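You operate a simulated robot arm through the tools that you are given. There is no shell and no other tool.

Carry out the task below with a simulated two-armed robot. There is one attempt and no reset: what you move stays moved.

TASK
Pump 200 ml into the can under the drum spout.
Fine: press RESET once first, so that the meter ends on 200 ml; open the red valve, close it after; spill nothing.

The check looks at the end state, three seconds after you hand in, the way a careful person would. Anything else that was tipped, shoved, dropped, spilled or broken makes it a failure.

THE ROBOT
Two 6-joint arms with fingered hands on one trunk that stands fixed in place. Base frame: the origin is at the foot of the trunk, x ahead of it, y to its left, z up. Readings come in mm, degrees, newtons and seconds.
The left shoulder is at [50, 170, 1095], the right one opposite. With the tool pointing down near the work surface each hand reaches from about 360 to 700 mm from the base axis, measured 20 degrees to its own side. Payload 3.5 kg a hand.
The TCP of each hand is the grasp point between the finger pads, 26 mm short of the fingertips. In the tool frame z runs along the fingers and y along their closing line. Largest opening 132 mm; the body of the gripper starts 73 mm behind the TCP. The gripper is a hand of 3 fingers: y runs from the thumb to the fingers, the wrist lies at [0, 0, -234] in the tool frame, and closing takes about 1.5 s.
Orientation is that of the tool frame in the base frame, as [roll, pitch, yaw] about the fixed x, y, z axes, in that order (R = Rz(yaw) Ry(pitch) Rx(roll)). With the fingers straight down and closing along the base's y, the tool's x points along the base's -x, its y along +y and its z along -z.

THE INTERFACE
- The arms move only by the tool play_rows. It takes "left_series", "right_series" or both (then of equal length, played together; a hand with none holds still); each is a list of rows, each a list of 3 entries, a list of its own where there are three numbers: the gripper command, from -1 (fully open) to 1 (shut), values between in proportion, then the shift along the tool's x, y, z in units of 300 mm (1.0 is 300 mm), then the turn, a rotation vector about the tool's x, y, z in units of 90 degrees (1.0 is 90 degrees). In form: [[fingers, [dx, dy, dz], [rx, ry, rz]], ...]. A call has 1 to 20 rows; each row is the pose to reach, as a shift and turn from the pose commanded when the call began, along the tool's axes at that moment. A call with a number of a shift or a turn outside -1 to 1 is refused whole. Rows are played at 5 a second. More than 50 mm and 8.6 degrees between two rows, or a gripper value outside its range, and nothing of the call is played. A pose out of reach is approached as far as the arm can. The call stops where the force on the tool passes 50 N (or 10 N more than at its start, if that is more) or the arm is blocked; 0.2 s more then pass. The fingers move at their own pace (about 153 mm/s each) and stop on an object; they squeeze with about 29 N. The grip force told is the motor's: it shows also when the fingers shut on nothing. Time passes only in rows, and 0.2 s behind the last, so rows that repeat a pose let the fingers close. The reply holds the time, the measured pose of the TCP, the force on the tool along the base axes, the opening and the grip force, in the units named above and with some noise, with the torque about the TCP (base axes, N m) and any sound that the robot's microphone picked up.
- Cameras (640 x 400 px; columns grow to the right, rows downward): "scene" is now at [40, -21.6, 1690.5]; the picture's right is [-0.27, -0.96, 0.00], its down [-0.67, 0.19, -0.72] and it looks along [0.69, -0.20, -0.70] (base axes); focal length 344 px, centre (320, 200). "left" rides on the left gripper at [-62, 3, -92] in its tool frame; the picture's right is [-0.05, -1.00, 0.00], its down [0.83, -0.04, -0.55] and it looks along [0.55, -0.03, 0.83] (tool axes); focal length 230 px, centre (320, 200). "right" rides on the right gripper at [62, 3, -92] in its tool frame; the picture's right is [-0.05, 1.00, 0.00], its down [-0.83, -0.04, -0.56] and it looks along [-0.56, -0.03, 0.83] (tool axes); focal length 230 px, centre (320, 200).
- snapshot(camera): a new picture of that camera. The clock stands still meanwhile.
- slide_trunk(by): slides the trunk up (or, below 0, down) by that many mm; the arms and the scene camera ride with it, the base frame stays. It gives what a move gives, with no picture.
- set_grasp(shape, hand): the hand has 3 fingers and takes this shape, open, in about a second: jaw (thumb against the fingers, like two jaws); tri (thumb and two fingers); tip (a fingertip pinch); poke (one finger out to press); point (the index stretched); flat (the hand flat); cup (the hand cupped); fist (a fist). The gripper value then closes the fingers along that shape, each until it touches; the sizes above hold for jaw. It gives what a move gives, with no picture.
- aim_head(pan, tilt): turns the head with the scene camera to pan (to the left, within 86 degrees either way) and tilt (down, from -29 to 69), counted from straight ahead of the robot. It gives what a move gives.
- locate(camera, pixels): for up to 12 pixels [column, row] of the newest picture of that camera ("zoom" is the newest enlarged one), the place [x, y, z] in the base frame of the surface seen there, good to about 3 mm. The clock stands still meanwhile.
- close_up(camera, box): a new picture of the part [left, top, right, bottom] of that camera's present view, enlarged. The clock stands still meanwhile.
- hand_in(): hands the job in; it is judged then, once.

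Leave the grippers open and the arms clear of the work at the hand-in unless told otherwise.

The tools are called after "Emit:" as name(argument=value, ...) on one line, values as JSON. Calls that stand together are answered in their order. play_rows: Moves the arms, as the interface text tells. Its arguments: {"type":"object","properties":{"left_series":{"type":"array"},"right_series":{"type":"array"}},"required":[]} The other tools are called the same way: slide_trunk (by) slides the trunk up or down; set_grasp (shape, hand) gives the hand a shape; aim_head (pan, tilt) turns the head that bears the scene camera; snapshot (camera) takes a picture; locate (camera, pixels) gives the place of the surface under pixels of a picture; close_up (camera, box) takes an enlarged picture of a part of a camera's view; hand_in () hands the job in.

At the start:

```text
clock: 0.0
left_ee_pos: [656.0, 107.7, 1267.6]
left_tool_rot: [180.0, 0.1, -180.0]
left_wrist_force: [0.4, 0.5, 0.2]
left_moment: [-0.01, 0.0, 0.0]
left_finger_gap: 132.0
left_grasp_force: 0.0
left_shape: jaw
right_ee_pos: [559.4, -275.0, 1238.6]
right_tool_rot: [179.9, 0.2, -180.0]
right_wrist_force: [-0.3, 0.1, 0.5]
right_moment: [-0.01, 0.01, 0.0]
right_finger_gap: 131.9
right_grasp_force: 0.1
right_shape: jaw
trunk travel left (down, up): [-710.0, 0.0]
head pan, tilt: [-15.9, 44.3]
```

scene: 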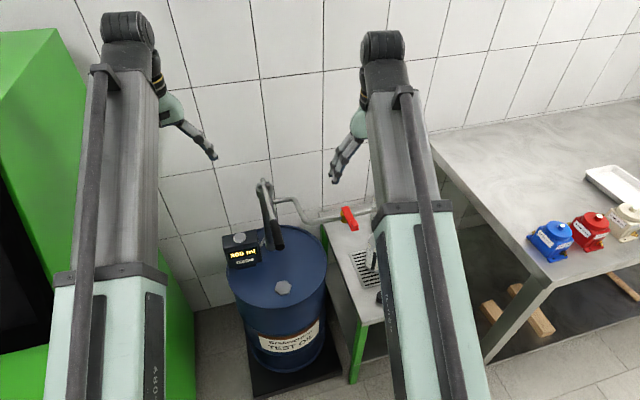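
right: 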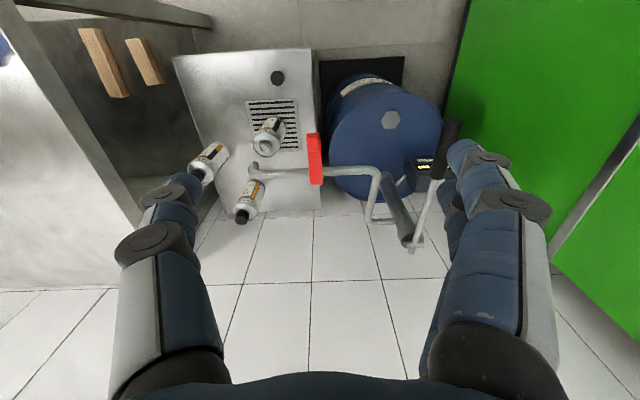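
left: 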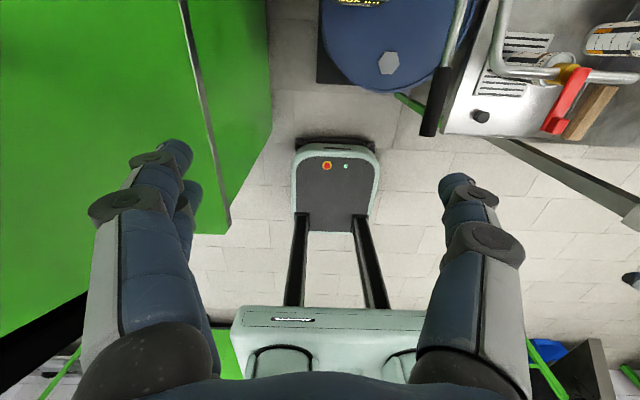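

I see the blue drum with a meter display near (243,253), a crank/pump lever near (270,215), a red valve lever near (349,217), and cans under a spout near (372,255). First I look closer at these parts.

Emit:
close_up(camera="scene", box=[200, 160, 400, 285])

Emit:
close_up(camera="right", box=[160, 60, 480, 260])

Emit:
snapshot(camera="scene")

```text
3.20 times, centred on (300, 222) of scene
```

zoom: 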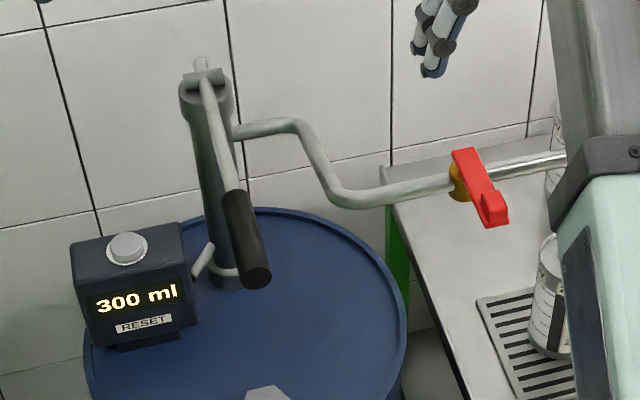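

```text
2.00 times, centred on (320, 160) of right
```

zoom: 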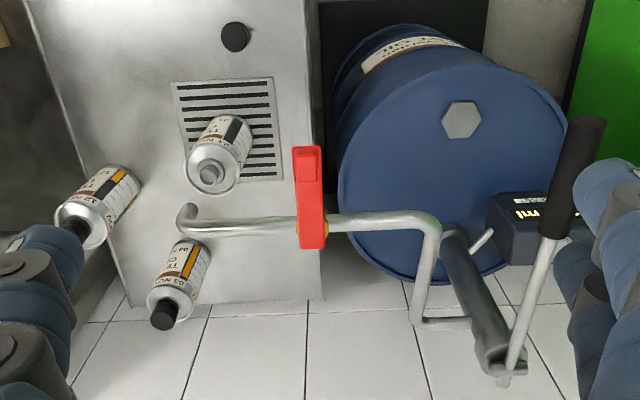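

```text
taken
```

scene: 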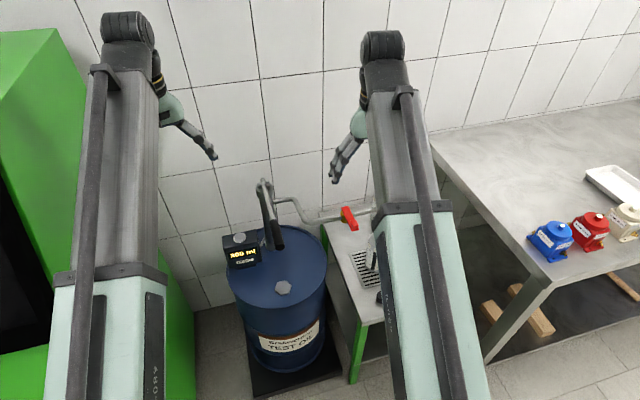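

The meter reads 300 ml, a grey round button sits on top of it, the lever is down-forward with a black grip, and the red valve handle sits on the pipe. I measure these points in the newest scene picture and take closer views.

Emit:
locate(camera="scene", pixels=[[239, 237], [243, 255], [262, 183], [271, 215], [280, 245], [344, 212], [354, 226], [335, 218], [284, 287], [365, 210], [371, 262], [360, 285]])

Emit:
snapshot(camera="right")

Emit:
snapshot(camera="left")

```text
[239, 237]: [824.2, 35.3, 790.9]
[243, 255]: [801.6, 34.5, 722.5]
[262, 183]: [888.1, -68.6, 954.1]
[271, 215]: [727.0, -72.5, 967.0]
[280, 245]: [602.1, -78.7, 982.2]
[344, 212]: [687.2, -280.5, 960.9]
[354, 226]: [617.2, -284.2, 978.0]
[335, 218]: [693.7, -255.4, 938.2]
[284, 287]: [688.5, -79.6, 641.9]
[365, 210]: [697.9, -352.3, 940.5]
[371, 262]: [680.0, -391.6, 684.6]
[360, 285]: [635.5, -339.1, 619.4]
```

```text
taken
```

right: 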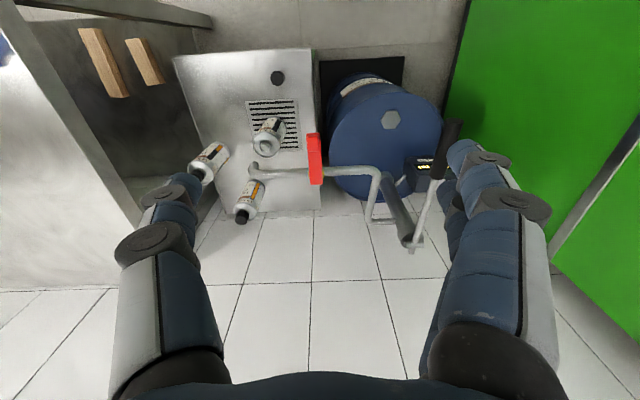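

```text
taken
```

left: 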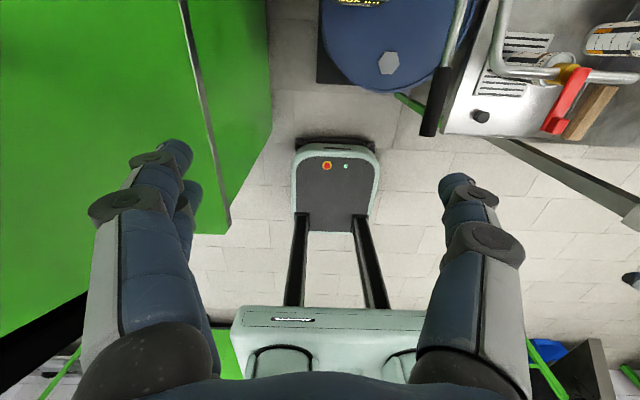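

The lever pivots near x=888 and its grip end is near (602,-79,982). I measure the spout, cans, valve and grate from the right camera picture: spout end near (252,170), can mouth near (265,149).

Emit:
locate(camera="right", pixels=[[252, 170], [253, 178], [265, 149], [267, 140], [278, 128], [277, 78], [315, 138], [316, 180], [241, 217], [208, 162], [290, 110], [410, 240]])

Emit:
close_up(camera="right", box=[180, 60, 340, 160])

Emit:
close_up(camera="right", box=[180, 130, 340, 230])

Emit:
close_up(camera="right", box=[340, 110, 500, 260])

```text
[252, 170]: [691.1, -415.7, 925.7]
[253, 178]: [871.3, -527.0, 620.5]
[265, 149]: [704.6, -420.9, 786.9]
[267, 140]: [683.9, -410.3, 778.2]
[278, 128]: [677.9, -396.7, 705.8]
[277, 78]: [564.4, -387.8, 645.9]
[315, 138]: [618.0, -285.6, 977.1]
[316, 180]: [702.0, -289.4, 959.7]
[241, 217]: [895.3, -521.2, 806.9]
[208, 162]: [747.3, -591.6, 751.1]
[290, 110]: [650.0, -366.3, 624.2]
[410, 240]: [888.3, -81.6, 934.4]
```

```text
4.00 times, centred on (260, 110) of right
```

zoom: 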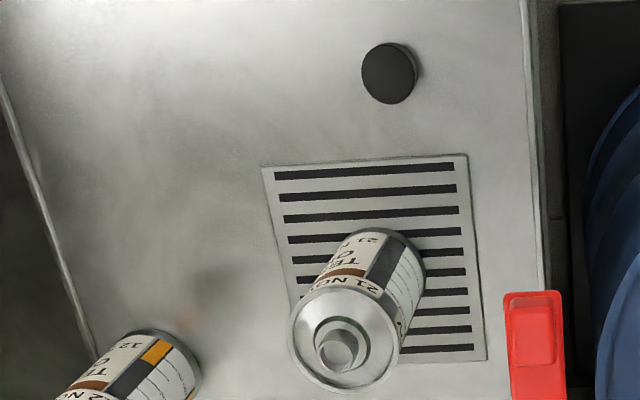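

```text
4.00 times, centred on (260, 180) of right
```

zoom: 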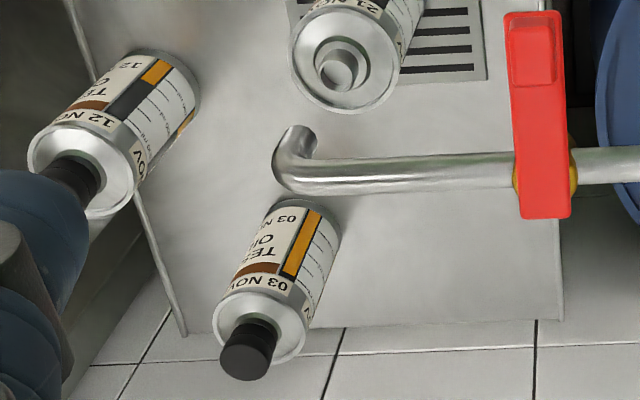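

```text
2.67 times, centred on (420, 185) of right
```

zoom: 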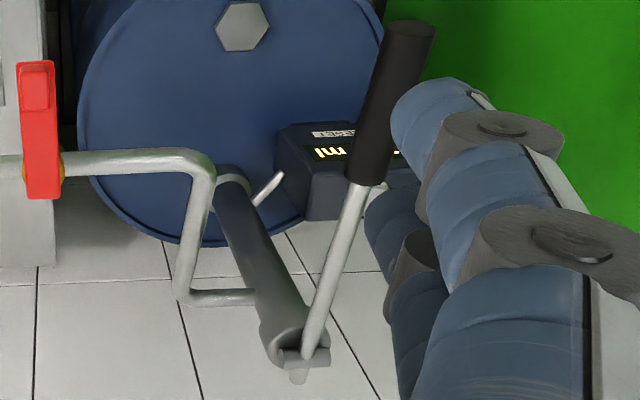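

The can mouth is near (700,-417,787) with the spout end above it near z≈925; the red handle lies across the pipe (closed). Before moving, I check the surroundings: green cabinet, wall, bench, and button outline.

Emit:
snapshot(camera="scene")

Emit:
locate(camera="scene", pixels=[[60, 40], [88, 120], [30, 250], [180, 300], [200, 220], [300, 150], [236, 200], [262, 240], [310, 240], [470, 140], [500, 330], [430, 150]])

Emit:
close_up(camera="scene", box=[210, 220, 290, 270])

```text
taken
```

scene: 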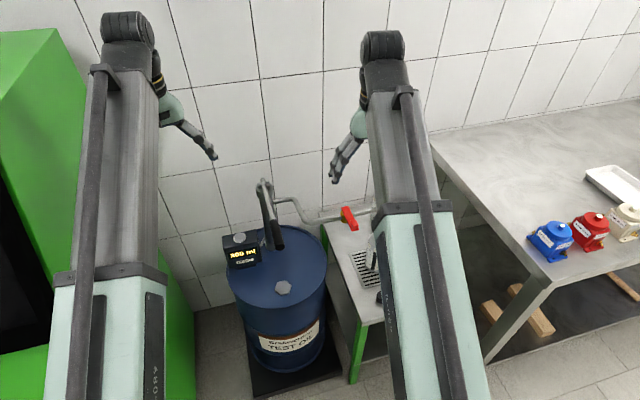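

```text
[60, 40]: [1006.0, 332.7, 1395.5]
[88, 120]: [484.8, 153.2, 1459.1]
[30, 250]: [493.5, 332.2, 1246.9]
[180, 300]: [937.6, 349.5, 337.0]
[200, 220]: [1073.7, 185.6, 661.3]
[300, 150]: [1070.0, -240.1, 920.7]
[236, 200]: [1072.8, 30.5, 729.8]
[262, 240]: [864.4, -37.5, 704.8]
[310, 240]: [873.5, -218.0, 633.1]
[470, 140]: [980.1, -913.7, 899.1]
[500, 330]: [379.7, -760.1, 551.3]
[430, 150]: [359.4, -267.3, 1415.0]
```

```text
8.00 times, centred on (250, 245) of scene
```

zoom: 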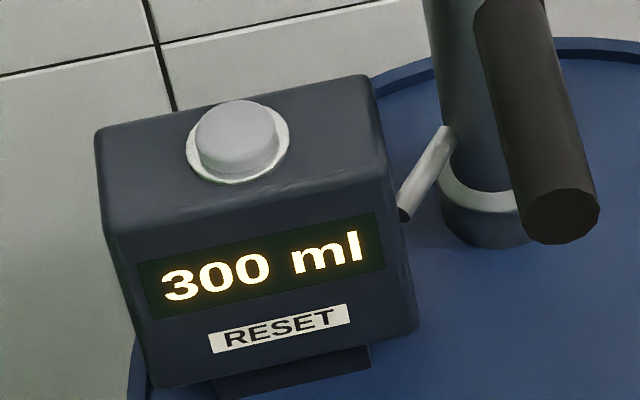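

The zoom shows the button clear. I measure it: top center (237,135), ring and box edges in the zoom.

Emit:
locate(camera="zoom", pixels=[[237, 130], [215, 130], [262, 130], [237, 110], [237, 155], [120, 140], [350, 90], [130, 210], [370, 180], [160, 380], [400, 320], [560, 220]])

```text
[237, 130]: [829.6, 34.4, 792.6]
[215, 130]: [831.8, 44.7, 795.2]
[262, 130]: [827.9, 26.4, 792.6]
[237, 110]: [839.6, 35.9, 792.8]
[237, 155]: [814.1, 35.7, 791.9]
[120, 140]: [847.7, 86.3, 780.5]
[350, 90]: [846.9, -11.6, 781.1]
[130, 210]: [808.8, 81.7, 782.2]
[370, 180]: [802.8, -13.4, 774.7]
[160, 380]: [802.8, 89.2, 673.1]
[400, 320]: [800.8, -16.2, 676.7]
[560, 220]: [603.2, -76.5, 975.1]
```

The button's top center is about (828,35,793), radius ~13 mm. I give the left hand the poke shape up here where it's free, then look at where the finger sits.

Emit:
set_grasp(shape="poke", hand="left")

Emit:
snapshot(camera="left")

Emit:
snapshot(camera="scene")

```text
clock: 0.9
left_ee_pos: [655.4, 107.9, 1268.3]
left_tool_rot: [180.0, 0.0, 180.0]
left_wrist_force: [0.1, 0.3, -0.2]
left_moment: [0.0, 0.03, 0.0]
left_finger_gap: 0.2
left_grasp_force: 0.0
left_shape: poke
right_ee_pos: [559.1, -274.7, 1236.4]
right_tool_rot: [-180.0, 0.2, -179.9]
right_wrist_force: [-0.9, -0.7, 0.9]
right_moment: [0.02, 0.01, 0.05]
right_finger_gap: 131.9
right_grasp_force: 0.0
right_shape: jaw
trunk travel left (down, up): [-710.0, 0.0]
head pan, tilt: [-15.9, 44.3]
```

```text
taken
```

left: 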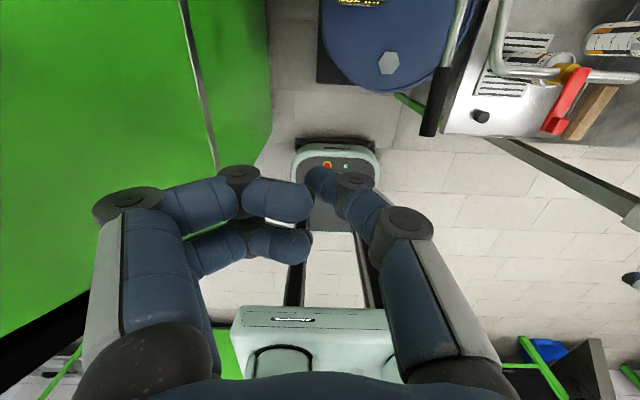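

```text
taken
```

scene: 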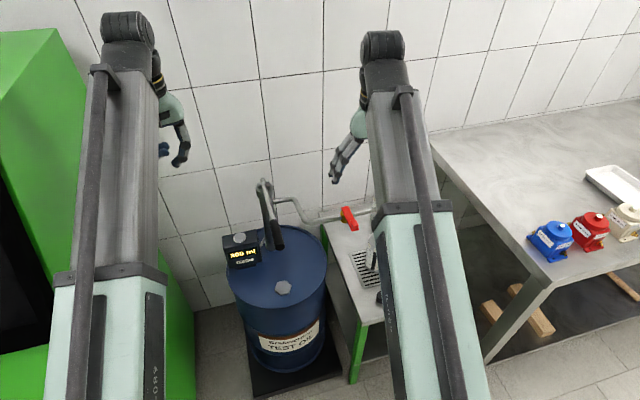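

The thumb (coming from the right in the left picture) stretches to about (320,178) while the two fingers curl. I measure the fingertip positions in the left picture.

Emit:
locate(camera="left", pixels=[[312, 172], [322, 170], [318, 185], [345, 190], [375, 225], [290, 200], [295, 245], [355, 180]])

Emit:
close_up(camera="left", box=[160, 140, 480, 340])

```text
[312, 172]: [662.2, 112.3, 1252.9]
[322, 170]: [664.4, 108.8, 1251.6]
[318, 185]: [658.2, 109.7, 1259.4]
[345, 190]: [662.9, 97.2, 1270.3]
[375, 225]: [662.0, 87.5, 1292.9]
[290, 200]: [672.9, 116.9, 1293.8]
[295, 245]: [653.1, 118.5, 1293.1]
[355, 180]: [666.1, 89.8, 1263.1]
```

```text
2.00 times, centred on (320, 240) of left
```

zoom: 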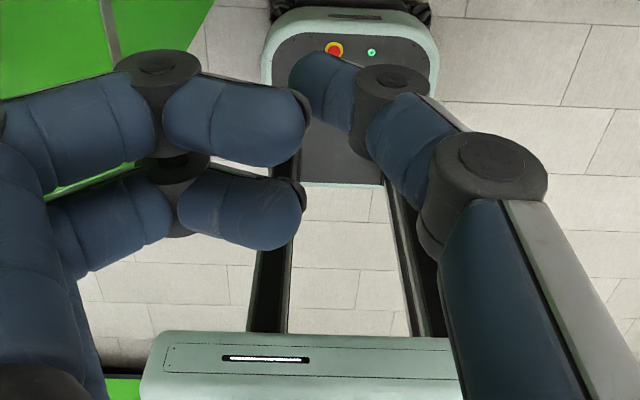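

The poke fingertip sits about 22 mm beyond the TCP, centred. I now tilt the left hand 30° forward, yawed 20° so it stays away from the lever, and move it to about (760,70,1060), still high above everything.

Emit:
play_rows(left_series=[[-1, [-0.0433, -0.0158, 0.0867], [0.0073, -0.0413, 0.0271]], [-1, [-0.0867, -0.0317, 0.1733], [0.0146, -0.0825, 0.0543]], [-1, [-0.13, -0.0475, 0.26], [0.0218, -0.1238, 0.0814]], [-1, [-0.1733, -0.0633, 0.3467], [0.0291, -0.165, 0.1086]], [-1, [-0.2167, -0.0792, 0.4333], [0.0364, -0.2063, 0.1357]], [-1, [-0.26, -0.095, 0.52], [0.0437, -0.2475, 0.1628]], [-1, [-0.3033, -0.1108, 0.6067], [0.0509, -0.2888, 0.19]], [-1, [-0.3467, -0.1267, 0.6933], [0.0582, -0.33, 0.2171]]])

Emit:
snapshot(camera="scene")

Emit:
snapshot(camera="left")

```text
clock: 2.7
left_ee_pos: [762.1, 73.4, 1062.2]
left_tool_rot: [-180.0, 30.0, 159.9]
left_wrist_force: [0.2, -0.6, -0.6]
left_moment: [0.03, 0.01, 0.02]
left_finger_gap: 0.1
left_grasp_force: 0.1
left_shape: poke
right_ee_pos: [558.6, -274.9, 1237.4]
right_tool_rot: [-179.9, 0.2, -179.9]
right_wrist_force: [-0.6, -0.2, -0.6]
right_moment: [0.01, -0.01, -0.03]
right_finger_gap: 132.0
right_grasp_force: 0.1
right_shape: jaw
trunk travel left (down, up): [-710.0, 0.0]
head pan, tilt: [-15.9, 44.3]
```

```text
taken
```

scene: 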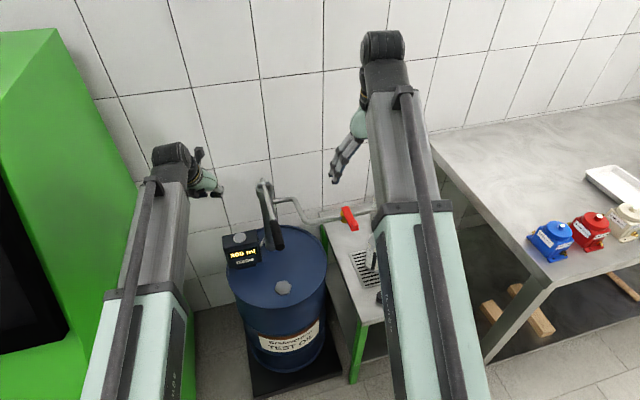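

```text
taken
```

left: 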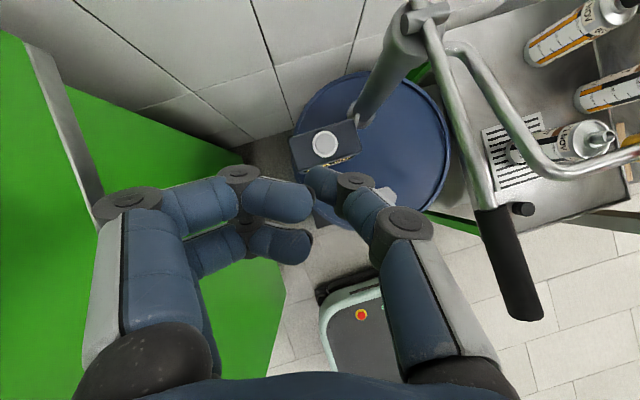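

The left camera shows the button at (324,143) ahead of the fingertip. I lower the fingertip to about 35 mm above the button, TCP (817,37,847), then look.

Emit:
play_rows(left_series=[[-1, [0.0217, -0.0063, 0.0909], [0, 0, 0]], [-1, [0.0433, -0.0125, 0.1818], [0, 0, 0]], [-1, [0.065, -0.0188, 0.2727], [0, 0, 0]], [-1, [0.0867, -0.025, 0.3637], [0, 0, 0]], [-1, [0.1083, -0.0313, 0.4546], [0, 0, 0]], [-1, [0.13, -0.0375, 0.5455], [0, 0, 0]], [-1, [0.1517, -0.0438, 0.6364], [0, 0, 0]], [-1, [0.1733, -0.05, 0.7273], [0, 0, 0]]])

Emit:
snapshot(camera="left")

Emit:
close_up(camera="scene", box=[180, 180, 320, 268])

```text
clock: 4.5
left_ee_pos: [817.6, 33.2, 844.1]
left_tool_rot: [180.0, 30.0, 160.0]
left_wrist_force: [0.4, -0.5, 0.3]
left_moment: [0.0, 0.0, 0.04]
left_finger_gap: 0.0
left_grasp_force: 0.0
left_shape: poke
right_ee_pos: [560.0, -275.2, 1235.9]
right_tool_rot: [180.0, 0.1, -180.0]
right_wrist_force: [0.1, 0.1, -0.1]
right_moment: [0.0, -0.01, 0.03]
right_finger_gap: 132.0
right_grasp_force: 0.0
right_shape: jaw
trunk travel left (down, up): [-710.0, 0.0]
head pan, tilt: [-15.9, 44.3]
```

```text
taken
```

left: 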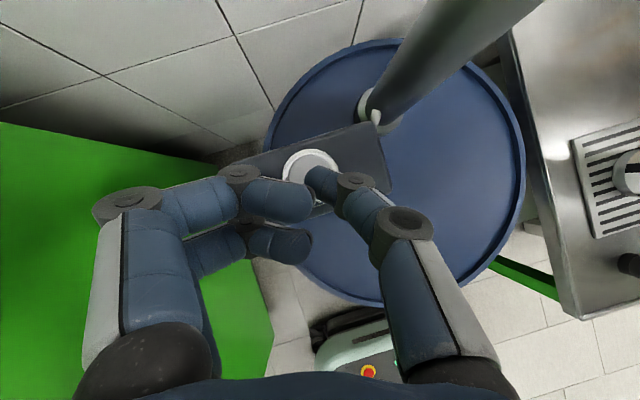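

```text
4.55 times, centred on (250, 224) of scene
```

zoom: 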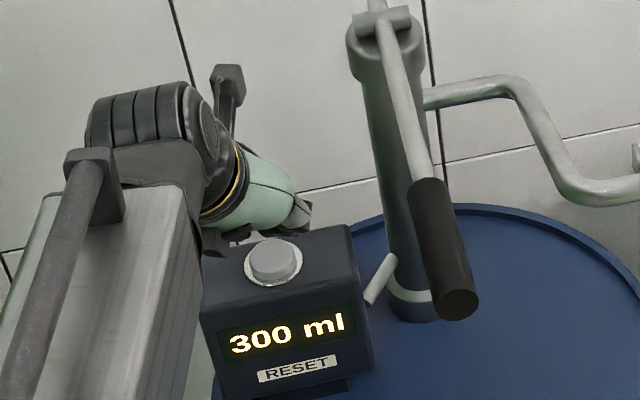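

The finger is over the button in the left view. I measure the fingertip and the button together in the left picture to align exactly.

Emit:
locate(camera="left", pixels=[[313, 172], [322, 172], [318, 182], [308, 157], [300, 158], [325, 158], [290, 165], [348, 145], [290, 200]])

Emit:
close_up(camera="left", box=[220, 120, 420, 245])

Emit:
locate(camera="zoom", pixels=[[290, 170], [300, 150], [310, 185], [280, 110], [230, 120], [340, 110]])

```text
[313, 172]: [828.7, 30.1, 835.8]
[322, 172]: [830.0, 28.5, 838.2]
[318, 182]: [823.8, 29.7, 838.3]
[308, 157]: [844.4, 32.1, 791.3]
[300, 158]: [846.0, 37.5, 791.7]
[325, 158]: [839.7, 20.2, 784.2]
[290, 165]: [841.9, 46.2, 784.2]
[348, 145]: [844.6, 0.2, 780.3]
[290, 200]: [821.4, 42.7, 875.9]
```

```text
3.20 times, centred on (320, 182) of left
```

zoom: 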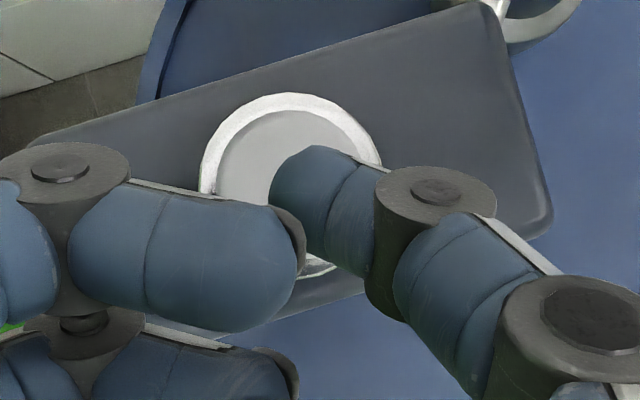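

```text
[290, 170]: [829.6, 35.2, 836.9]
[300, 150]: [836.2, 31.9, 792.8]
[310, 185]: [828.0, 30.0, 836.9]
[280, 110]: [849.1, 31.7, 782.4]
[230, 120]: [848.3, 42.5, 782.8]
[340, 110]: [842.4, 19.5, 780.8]
```

The fingertip is at about (829,31,~830) and the button center at (829,34,793): well aligned. I lower 20 mm straight down in small steps and check force and sound.

Emit:
play_rows(left_series=[[-1, [0.0177, 0.0032, 0.0283], [0, 0, 0]], [-1, [0.0353, 0.0063, 0.0567], [0, 0, 0]]])

Emit:
close_up(camera="left", box=[220, 120, 420, 245])

Emit:
close_up(camera="scene", box=[180, 180, 320, 268])

```text
clock: 5.1
left_ee_pos: [816.2, 35.9, 825.5]
left_tool_rot: [180.0, 30.1, 159.9]
left_wrist_force: [0.6, 0.3, -0.1]
left_moment: [-0.02, 0.01, -0.02]
left_finger_gap: 0.0
left_grasp_force: 0.1
left_shape: poke
right_ee_pos: [558.9, -276.3, 1236.6]
right_tool_rot: [-179.9, 0.2, 180.0]
right_wrist_force: [-0.2, -0.3, 0.4]
right_moment: [-0.02, 0.01, 0.0]
right_finger_gap: 132.3
right_grasp_force: 0.0
right_shape: jaw
trunk travel left (down, up): [-710.0, 0.0]
head pan, tilt: [-15.9, 44.3]
```

```text
3.20 times, centred on (320, 182) of left
```

zoom: 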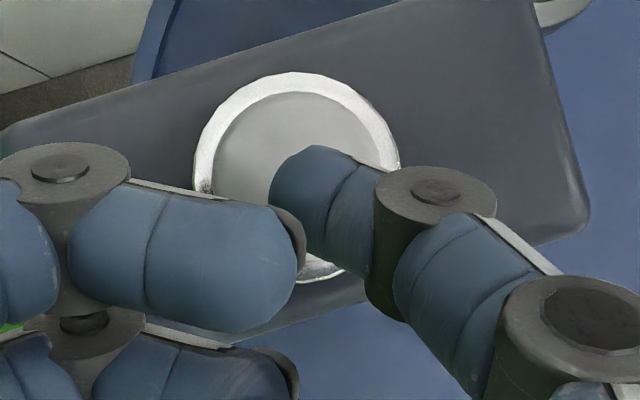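

```text
4.55 times, centred on (250, 224) of scene
```

zoom: 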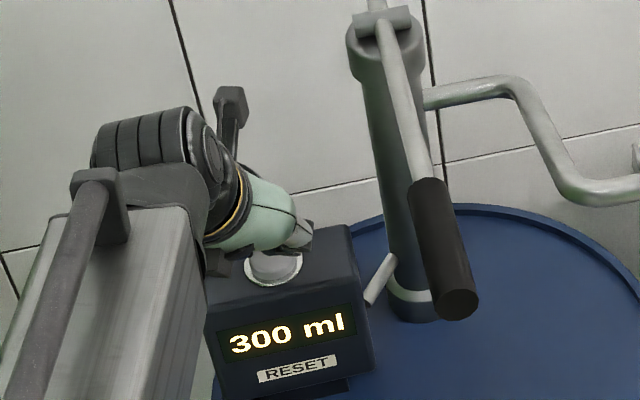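

The fingertip is centred over the button. I go down 12 mm more in 4 small rows, expecting to just make contact.

Emit:
play_rows(left_series=[[-1, [0.005, 0, 0.0087], [0, 0, 0]], [-1, [0.01, 0, 0.0173], [0, 0, 0]], [-1, [0.015, 0, 0.026], [0, 0, 0]], [-1, [0.02, 0, 0.0346], [0, 0, 0]]])

Emit:
close_up(camera="scene", box=[180, 180, 320, 268])

```text
clock: 6.1
left_ee_pos: [815.5, 34.6, 813.0]
left_tool_rot: [180.0, 30.1, 159.9]
left_wrist_force: [0.0, -0.8, 2.5]
left_moment: [-0.01, -0.03, -0.01]
left_finger_gap: 0.2
left_grasp_force: 0.0
left_shape: poke
right_ee_pos: [558.1, -275.1, 1238.3]
right_tool_rot: [-179.8, 0.2, 179.9]
right_wrist_force: [0.8, -0.4, -0.4]
right_moment: [0.0, -0.01, 0.03]
right_finger_gap: 132.1
right_grasp_force: 0.2
right_shape: jaw
trunk travel left (down, up): [-710.0, 0.0]
head pan, tilt: [-15.9, 44.3]
heard: click
```

```text
4.55 times, centred on (250, 224) of scene
```

zoom: 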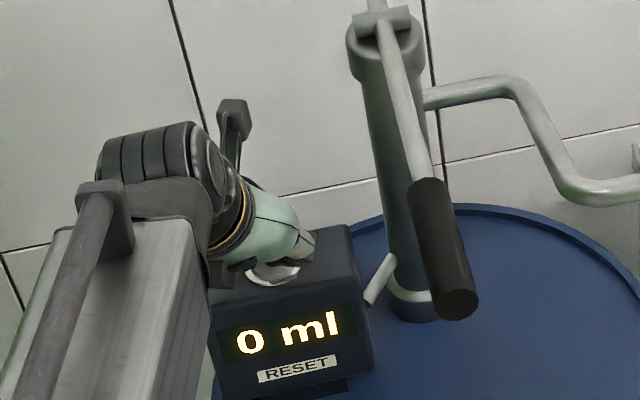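

Click heard and the meter reads 0 ml. I retract straight up 200 mm without touching the button again.

Emit:
play_rows(left_series=[[-1, [-0.0333, 0, -0.0577], [0, 0, 0]], [-1, [-0.1, 0, -0.1732], [0, 0, 0]], [-1, [-0.1667, 0, -0.2887], [0, 0, 0]], [-1, [-0.2333, 0, -0.4041], [0, 0, 0]], [-1, [-0.3, 0, -0.5196], [0, 0, 0]], [-1, [-0.3667, 0, -0.6351], [0, 0, 0]]])

Emit:
close_up(camera="scene", box=[180, 180, 320, 268])

```text
clock: 7.5
left_ee_pos: [815.5, 38.5, 1029.8]
left_tool_rot: [180.0, 30.1, 160.0]
left_wrist_force: [-0.5, 0.1, -0.4]
left_moment: [-0.02, -0.04, -0.02]
left_finger_gap: 0.0
left_grasp_force: 0.1
left_shape: poke
right_ee_pos: [558.0, -275.0, 1237.5]
right_tool_rot: [179.9, 0.2, 179.9]
right_wrist_force: [-0.9, 0.2, -1.3]
right_moment: [-0.03, -0.01, 0.01]
right_finger_gap: 132.0
right_grasp_force: 0.0
right_shape: jaw
trunk travel left (down, up): [-710.0, 0.0]
head pan, tilt: [-15.9, 44.3]
```

```text
4.55 times, centred on (250, 224) of scene
```

zoom: 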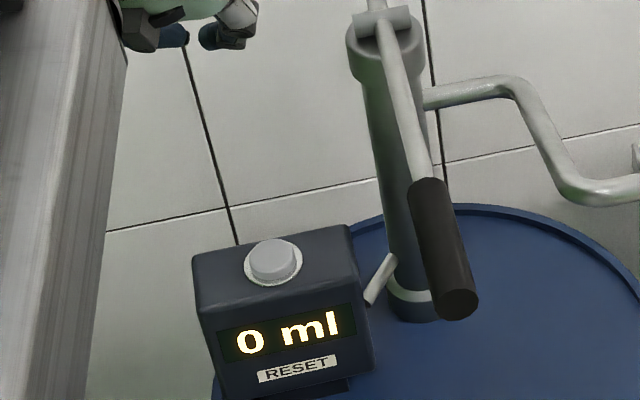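

The meter holds 0 ml. I bring the left arm back to its high parking pose near (648,144,1248), fingers down, and then study the valve.

Emit:
play_rows(left_series=[[-1, [0.024, 0.018, -0.119], [-0.0073, 0.0413, -0.0271]], [-1, [0.048, 0.0359, -0.238], [-0.0146, 0.0825, -0.0543]], [-1, [0.0721, 0.0539, -0.357], [-0.0218, 0.1238, -0.0814]], [-1, [0.0961, 0.0719, -0.476], [-0.0291, 0.165, -0.1086]], [-1, [0.1201, 0.0898, -0.595], [-0.0364, 0.2063, -0.1357]], [-1, [0.1442, 0.1078, -0.714], [-0.0437, 0.2475, -0.1628]], [-1, [0.1682, 0.1257, -0.833], [-0.0509, 0.2888, -0.19]], [-1, [0.1922, 0.1437, -0.952], [-0.0582, 0.33, -0.2171]]])

Emit:
snapshot(camera="scene")

Emit:
close_up(camera="right", box=[260, 110, 380, 200])

Emit:
close_up(camera="scene", box=[310, 185, 390, 235])

```text
clock: 9.3
left_ee_pos: [647.9, 145.0, 1248.7]
left_tool_rot: [180.0, 0.0, -180.0]
left_wrist_force: [0.3, 0.2, 0.6]
left_moment: [-0.01, -0.02, 0.0]
left_finger_gap: 0.0
left_grasp_force: 0.0
left_shape: poke
right_ee_pos: [559.3, -274.8, 1237.6]
right_tool_rot: [-180.0, 0.1, -179.9]
right_wrist_force: [-0.2, 0.2, 0.4]
right_moment: [-0.02, -0.02, -0.01]
right_finger_gap: 131.8
right_grasp_force: 0.0
right_shape: jaw
trunk travel left (down, up): [-710.0, 0.0]
head pan, tilt: [-15.9, 44.3]
```

```text
taken
```

scene: 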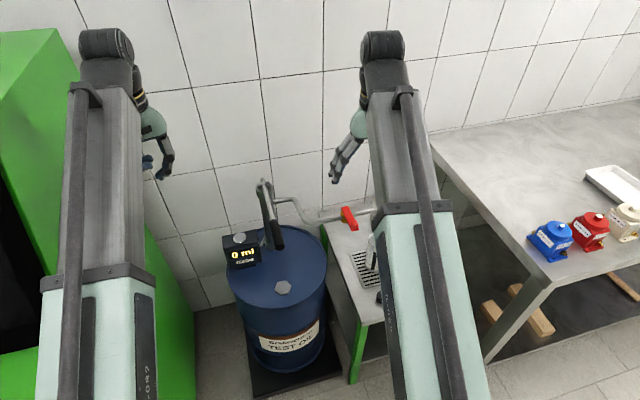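

```text
4.44 times, centred on (320, 155) of right
```

zoom: 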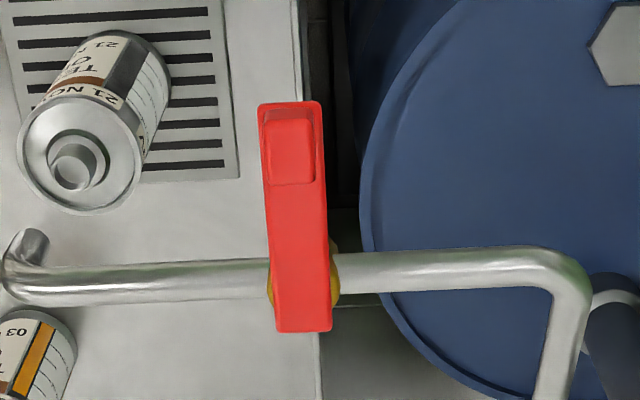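

```text
8.00 times, centred on (350, 210) of scene
```

zoom: 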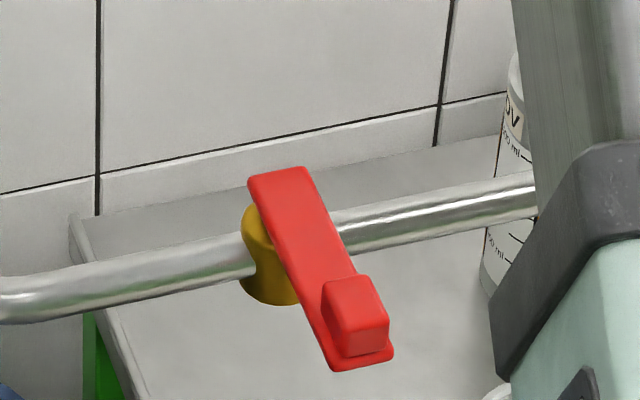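

The valve is a flat red bar turning on a vertical brass body, with a raised tab at its near end. I measure the bar's corners and tab in this zoom.

Emit:
locate(camera="zoom", pixels=[[255, 185], [302, 172], [280, 200], [300, 250], [352, 260], [330, 290], [345, 290], [375, 285], [360, 305], [335, 365], [388, 352], [265, 230]])

```text
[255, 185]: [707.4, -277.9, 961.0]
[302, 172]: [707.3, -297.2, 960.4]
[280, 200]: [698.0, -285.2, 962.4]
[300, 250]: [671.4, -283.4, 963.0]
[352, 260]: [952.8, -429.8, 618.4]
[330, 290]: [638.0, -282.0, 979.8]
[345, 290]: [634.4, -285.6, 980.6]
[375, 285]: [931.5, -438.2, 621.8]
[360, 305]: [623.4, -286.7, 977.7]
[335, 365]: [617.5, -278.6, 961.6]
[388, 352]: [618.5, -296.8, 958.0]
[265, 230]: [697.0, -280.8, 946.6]
```

The bar spans x 616–708 at y≈-287, top z=962; the raised tab is x 618–642 up to z=980; pivot around (694,-287). I bring the right hand (jaw, open, fingers down) above the tab to (630,-287,1060).

Emit:
play_rows(right_series=[[-1, [-0.0394, -0.0067, 0.0989], [0, 0, 0]], [-1, [-0.0789, -0.0133, 0.1978], [0, 0, 0]], [-1, [-0.1183, -0.02, 0.2967], [0, 0, 0]], [-1, [-0.1578, -0.0267, 0.3955], [0, 0, 0]], [-1, [-0.1972, -0.0333, 0.4944], [0, 0, 0]], [-1, [-0.2367, -0.04, 0.5933], [0, 0, 0]]])

Emit:
snapshot(camera="right")

Emit:
snapshot(camera="scene")

```text
clock: 10.7
left_ee_pos: [648.6, 145.1, 1247.7]
left_tool_rot: [180.0, 0.1, -180.0]
left_wrist_force: [-0.1, -0.2, 0.1]
left_moment: [0.0, 0.03, -0.01]
left_finger_gap: 0.0
left_grasp_force: 0.1
left_shape: poke
right_ee_pos: [632.3, -289.5, 1057.9]
right_tool_rot: [-180.0, 0.3, 180.0]
right_wrist_force: [-0.6, 0.6, 0.9]
right_moment: [0.01, 0.0, -0.01]
right_finger_gap: 131.9
right_grasp_force: 0.0
right_shape: jaw
trunk travel left (down, up): [-710.0, 0.0]
head pan, tilt: [-15.9, 44.3]
```

```text
taken
```

right: 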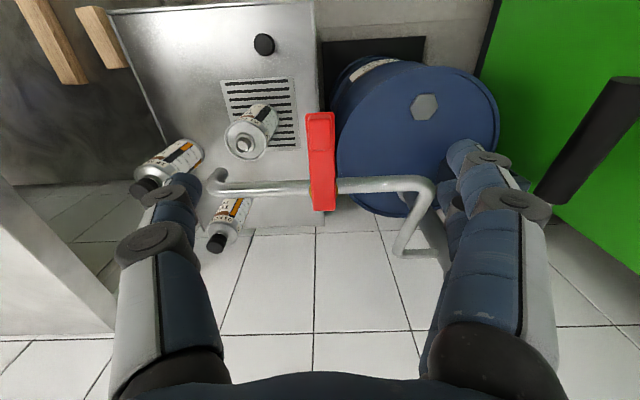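

```text
taken
```

scene: 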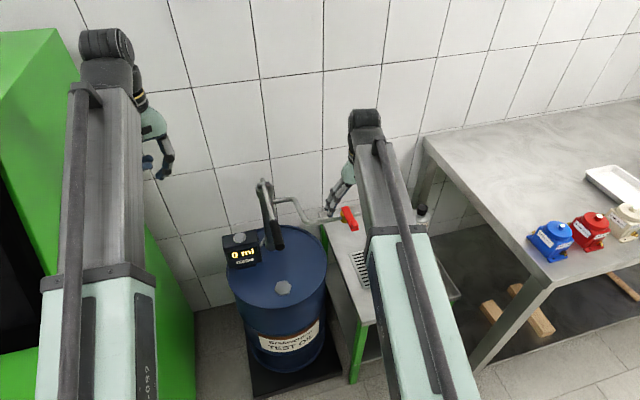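

The handle lies midway between the open fingers. I go down to TCP z≈978, fingers still open around the tab, and check.

Emit:
play_rows(right_series=[[-1, [0.0022, 0.0022, 0.0889], [0, 0, 0]], [-1, [0.0044, 0.0044, 0.1778], [0, 0, 0]], [-1, [0.0067, 0.0067, 0.2667], [0, 0, 0]]])

Emit:
snapshot(camera="right")

Emit:
close_up(camera="scene", box=[280, 160, 440, 260])

```text
clock: 11.5
left_ee_pos: [649.3, 144.0, 1249.3]
left_tool_rot: [179.9, 0.1, -180.0]
left_wrist_force: [-0.2, 0.5, 0.0]
left_moment: [0.01, 0.01, 0.02]
left_finger_gap: 0.0
left_grasp_force: 0.1
left_shape: poke
right_ee_pos: [629.4, -288.2, 977.2]
right_tool_rot: [179.9, 0.2, -180.0]
right_wrist_force: [0.8, 0.2, 0.1]
right_moment: [-0.03, 0.02, 0.02]
right_finger_gap: 131.9
right_grasp_force: 0.0
right_shape: jaw
trunk travel left (down, up): [-710.0, 0.0]
head pan, tilt: [-15.9, 44.3]
```

```text
taken
```

right: 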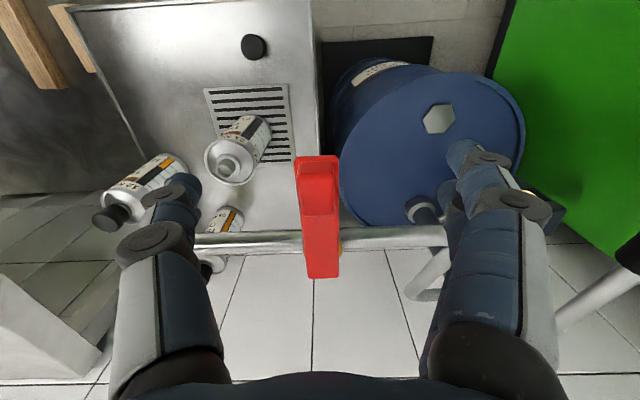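

```text
4.00 times, centred on (360, 210) of scene
```

zoom: 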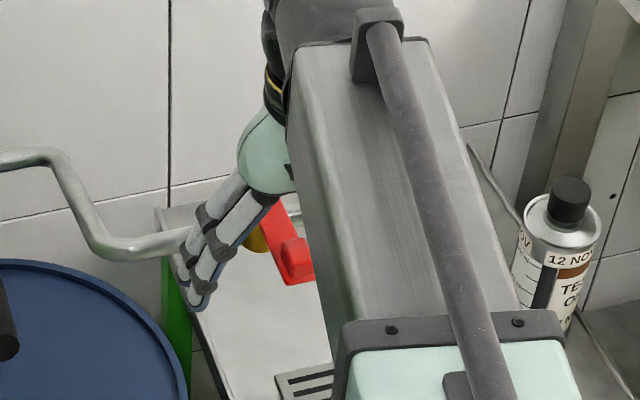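

The tab is centred between thumb and fingers. I close the right hand on it, holding the pose about 1.6 s.

Emit:
play_rows(right_series=[[0, [0, 0, 0], [0, 0, 0]], [0.5, [0, 0, 0], [0, 0, 0]], [1, [0, 0, 0], [0, 0, 0]], [1, [0, 0, 0], [0, 0, 0]], [1, [0, 0, 0], [0, 0, 0]], [1, [0, 0, 0], [0, 0, 0]], [1, [0, 0, 0], [0, 0, 0]], [1, [0, 0, 0], [0, 0, 0]]])

Emit:
snapshot(camera="right")

```text
clock: 13.3
left_ee_pos: [650.2, 144.3, 1249.2]
left_tool_rot: [180.0, 0.0, 180.0]
left_wrist_force: [-0.2, -0.8, 0.2]
left_moment: [0.0, -0.02, 0.03]
left_finger_gap: 0.2
left_grasp_force: 0.2
left_shape: poke
right_ee_pos: [628.8, -288.3, 976.8]
right_tool_rot: [180.0, 0.2, -180.0]
right_wrist_force: [-0.7, -0.6, -4.4]
right_moment: [0.05, 0.01, 0.0]
right_finger_gap: 18.3
right_grasp_force: 29.1
right_shape: jaw
trunk travel left (down, up): [-710.0, 0.0]
head pan, tilt: [-15.9, 44.3]
```

```text
taken
```

right: 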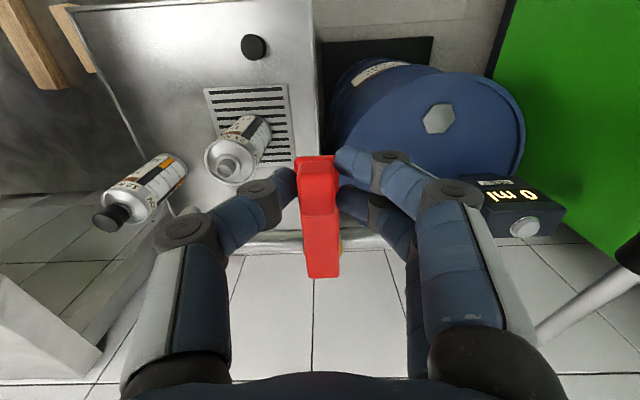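

Gripped (gap 18.3 mm, 29 N). I test which way the valve turns: first 6° about the pivot with the handle end moving toward -y (the spout side), watching the force.

Emit:
play_rows(right_series=[[1, [-0.0003, -0.0113, 0], [0, 0, -0.0333]], [1, [-0.0012, -0.0227, 0], [0, 0, -0.0667]]])

Emit:
snapshot(camera="right")

```text
clock: 13.9
left_ee_pos: [648.0, 144.2, 1248.9]
left_tool_rot: [180.0, 0.0, 179.9]
left_wrist_force: [-1.0, -0.2, 0.2]
left_moment: [0.03, 0.0, 0.02]
left_finger_gap: 0.0
left_grasp_force: 0.0
left_shape: poke
right_ee_pos: [629.6, -295.3, 978.1]
right_tool_rot: [180.0, 0.2, -174.0]
right_wrist_force: [-1.6, -0.8, -7.4]
right_moment: [0.0, 0.05, -0.11]
right_finger_gap: 18.0
right_grasp_force: 29.1
right_shape: jaw
trunk travel left (down, up): [-710.0, 0.0]
head pan, tilt: [-15.9, 44.3]
```

```text
taken
```

right: 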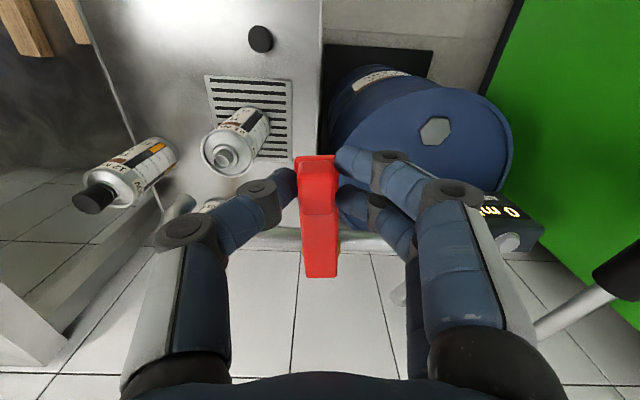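

The handle followed easily (force under 2 N sideways), so it opens toward the spout side. I turn on another 70° about the pivot in 7° rows.

Emit:
play_rows(right_series=[[1, [-0.0016, -0.0264, 0], [0, 0, -0.0778]], [1, [-0.0064, -0.0524, 0], [0, 0, -0.1556]], [1, [-0.0144, -0.0776, 0], [0, 0, -0.2333]], [1, [-0.0254, -0.1017, 0], [0, 0, -0.3111]], [1, [-0.0392, -0.1243, 0], [0, 0, -0.3889]], [1, [-0.0557, -0.145, 0], [0, 0, -0.4667]], [1, [-0.0745, -0.1635, 0], [0, 0, -0.5444]], [1, [-0.0955, -0.1796, 0], [0, 0, -0.6222]], [1, [-0.1183, -0.193, 0], [0, 0, -0.7]], [1, [-0.1426, -0.2036, 0], [0, 0, -0.7778]]])

Emit:
snapshot(camera="right")

Emit:
close_up(camera="scene", box=[200, 160, 440, 310])

```text
clock: 16.1
left_ee_pos: [646.9, 144.6, 1251.0]
left_tool_rot: [179.9, 0.2, 180.0]
left_wrist_force: [0.7, 0.7, -0.7]
left_moment: [0.02, -0.04, -0.01]
left_finger_gap: 0.0
left_grasp_force: 0.0
left_shape: poke
right_ee_pos: [673.7, -333.1, 984.7]
right_tool_rot: [-179.2, -0.3, -111.8]
right_wrist_force: [0.5, -17.2, 25.7]
right_moment: [-0.54, -0.26, -0.42]
right_finger_gap: 16.4
right_grasp_force: 28.2
right_shape: jaw
right hand out of reach, approached as far as the arm can: row 9, 10
trunk travel left (down, up): [-710.0, 0.0]
head pan, tilt: [-15.9, 44.3]
```

```text
taken
```

right: 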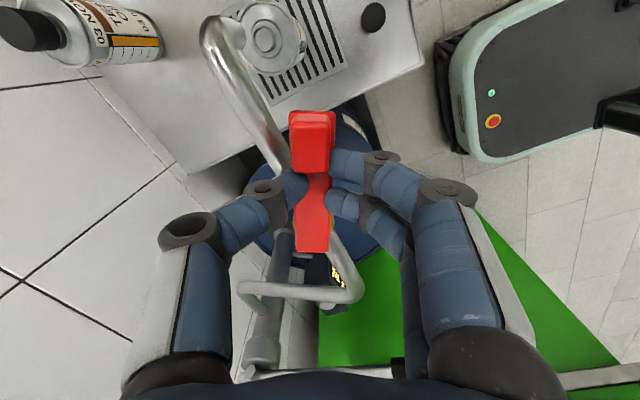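

```text
2.67 times, centred on (320, 235) of scene
```

zoom: 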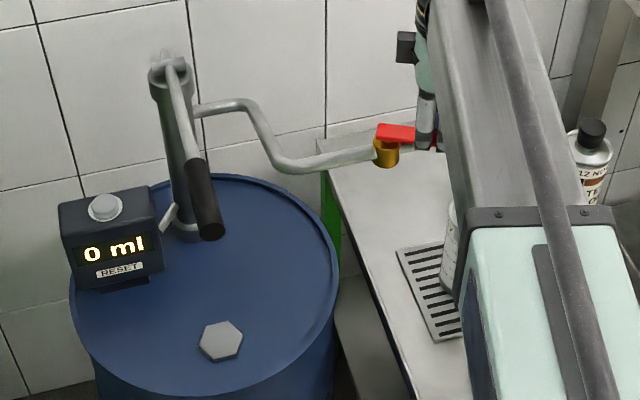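

The wrist ran out of turn at about 68°; the handle has turned nearly in line with the pipe but not fully, and the hand slid inward a bit. I open the fingers moderately and lift straight up, then I'll finish by pushing the tab toward +x.

Emit:
play_rows(right_series=[[0.5, [0, 0, 0], [0, 0, 0]], [0.2, [0, 0, 0], [0, 0, 0]], [0.2, [0, 0, 0], [0, 0, 0]], [0.2, [0, 0, -0.05], [0, 0, 0]], [0.2, [0, 0, -0.15], [0, 0, 0]], [0.2, [0, 0, -0.28], [0, 0, 0]], [0.2, [0, 0, -0.4], [0, 0, 0]]])

Emit:
snapshot(camera="right")

Emit:
snapshot(camera="scene")

```text
clock: 17.7
left_ee_pos: [648.7, 143.8, 1249.6]
left_tool_rot: [180.0, 0.0, 180.0]
left_wrist_force: [-1.0, -0.7, -0.5]
left_moment: [0.03, -0.04, 0.01]
left_finger_gap: 0.3
left_grasp_force: 0.0
left_shape: poke
right_ee_pos: [671.3, -330.4, 1101.4]
right_tool_rot: [-179.8, -0.3, -111.9]
right_wrist_force: [-0.2, 0.6, 0.1]
right_moment: [-0.02, 0.01, -0.02]
right_finger_gap: 52.3
right_grasp_force: 0.0
right_shape: jaw
trunk travel left (down, up): [-710.0, 0.0]
head pan, tilt: [-15.9, 44.3]
```

```text
taken
```

right: 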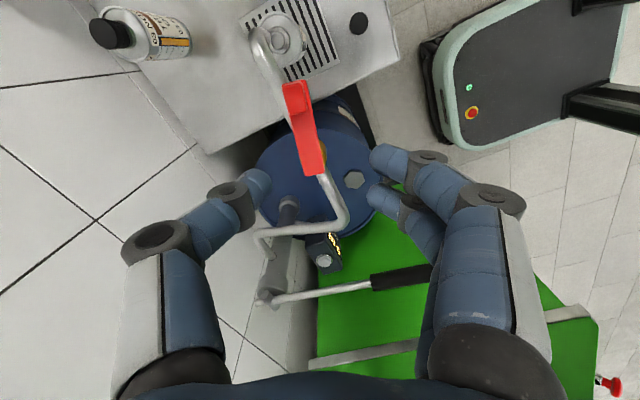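

```text
taken
```

scene: 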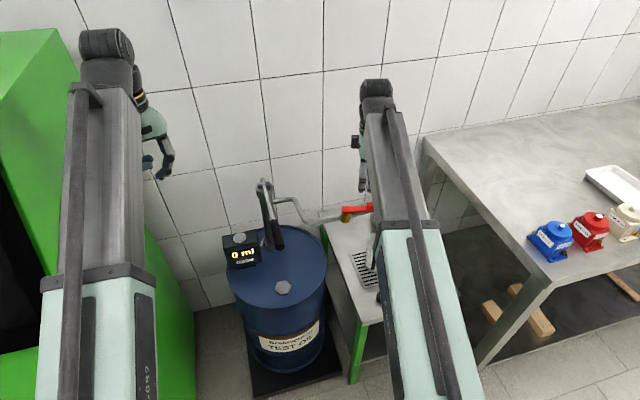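

The red handle now lies almost along the pipe. I measure the handle ends and pipe in the right picture to see what angle remains.

Emit:
locate(camera="right", pixels=[[316, 168], [305, 140], [297, 115], [298, 98], [292, 88], [303, 86], [262, 45], [280, 85], [335, 200], [280, 38], [272, 55]])

Emit:
close_up(camera="right", box=[220, 20, 380, 220])

```text
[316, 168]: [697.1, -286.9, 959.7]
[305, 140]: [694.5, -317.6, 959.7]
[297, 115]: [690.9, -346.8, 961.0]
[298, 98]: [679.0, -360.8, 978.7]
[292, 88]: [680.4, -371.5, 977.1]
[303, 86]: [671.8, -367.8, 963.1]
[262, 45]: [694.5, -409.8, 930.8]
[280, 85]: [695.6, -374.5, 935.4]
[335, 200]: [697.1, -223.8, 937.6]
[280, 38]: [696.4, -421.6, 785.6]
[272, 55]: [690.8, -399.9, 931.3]
```

```text
2.00 times, centred on (300, 120) of right
```

zoom: 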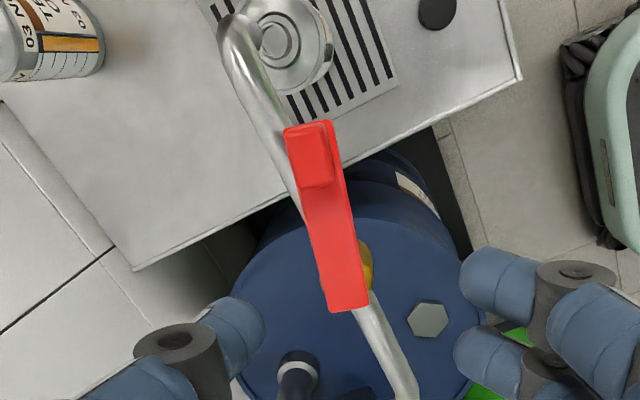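

The handle is at about 78° (tab center near (681,-358)); ~12° remain. I turn the right hand back to straight, close its fingers, and move to (630,-360,1101), to push the tab's near side toward +x.

Emit:
play_rows(right_series=[[0.5, [0.016, 0.01, 0], [0, 0, 0.0842]], [1, [0.0319, 0.0199, 0], [0, 0, 0.1684]], [1, [0.0479, 0.0299, 0], [0, 0, 0.2527]], [1, [0.0639, 0.0399, 0], [0, 0, 0.3369]], [1, [0.0798, 0.0498, 0], [0, 0, 0.4211]], [1, [0.0958, 0.0598, 0], [0, 0, 0.5053]], [1, [0.1118, 0.0698, 0], [0, 0, 0.5896]], [1, [0.1277, 0.0797, 0], [0, 0, 0.6738]], [1, [0.1437, 0.0897, 0], [0, 0, 0.758]]])

Emit:
snapshot(camera="right")

```text
clock: 19.7
left_ee_pos: [648.8, 145.3, 1248.0]
left_tool_rot: [-180.0, -0.1, -179.9]
left_wrist_force: [-0.6, -0.2, 0.3]
left_moment: [-0.01, 0.02, -0.03]
left_finger_gap: 0.0
left_grasp_force: 0.1
left_shape: poke
right_ee_pos: [634.8, -360.0, 1100.7]
right_tool_rot: [-179.6, 0.2, 179.7]
right_wrist_force: [1.6, 1.0, 0.1]
right_moment: [-0.02, -0.01, 0.03]
right_finger_gap: 0.0
right_grasp_force: 28.5
right_shape: jaw
trunk travel left (down, up): [-710.0, 0.0]
head pan, tilt: [-15.9, 44.3]
```

```text
taken
```

right: 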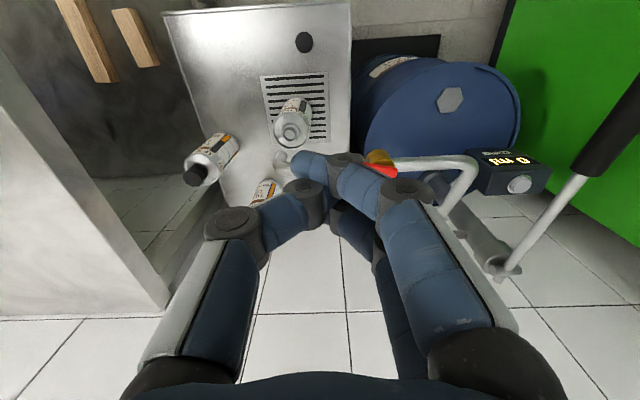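

The fingers interlace when shut on nothing, which is wide and uncertain. I change the right hand to the poke shape (one slim tip) for pushing, and measure the tip.

Emit:
set_grasp(shape="poke", hand="right")

Emit:
snapshot(camera="right")

```text
clock: 20.6
left_ee_pos: [649.3, 145.4, 1249.3]
left_tool_rot: [180.0, 0.0, 180.0]
left_wrist_force: [1.0, -0.3, 0.3]
left_moment: [0.0, -0.03, 0.0]
left_finger_gap: 0.0
left_grasp_force: 0.0
left_shape: poke
right_ee_pos: [633.4, -359.6, 1100.8]
right_tool_rot: [-179.6, 0.3, 179.9]
right_wrist_force: [0.2, 0.0, -0.1]
right_moment: [-0.02, 0.01, 0.01]
right_finger_gap: 0.1
right_grasp_force: 0.0
right_shape: poke
trunk travel left (down, up): [-710.0, 0.0]
head pan, tilt: [-15.9, 44.3]
```

```text
taken
```

right: 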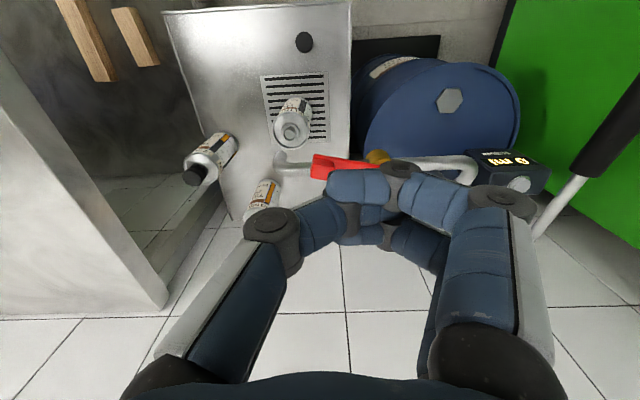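

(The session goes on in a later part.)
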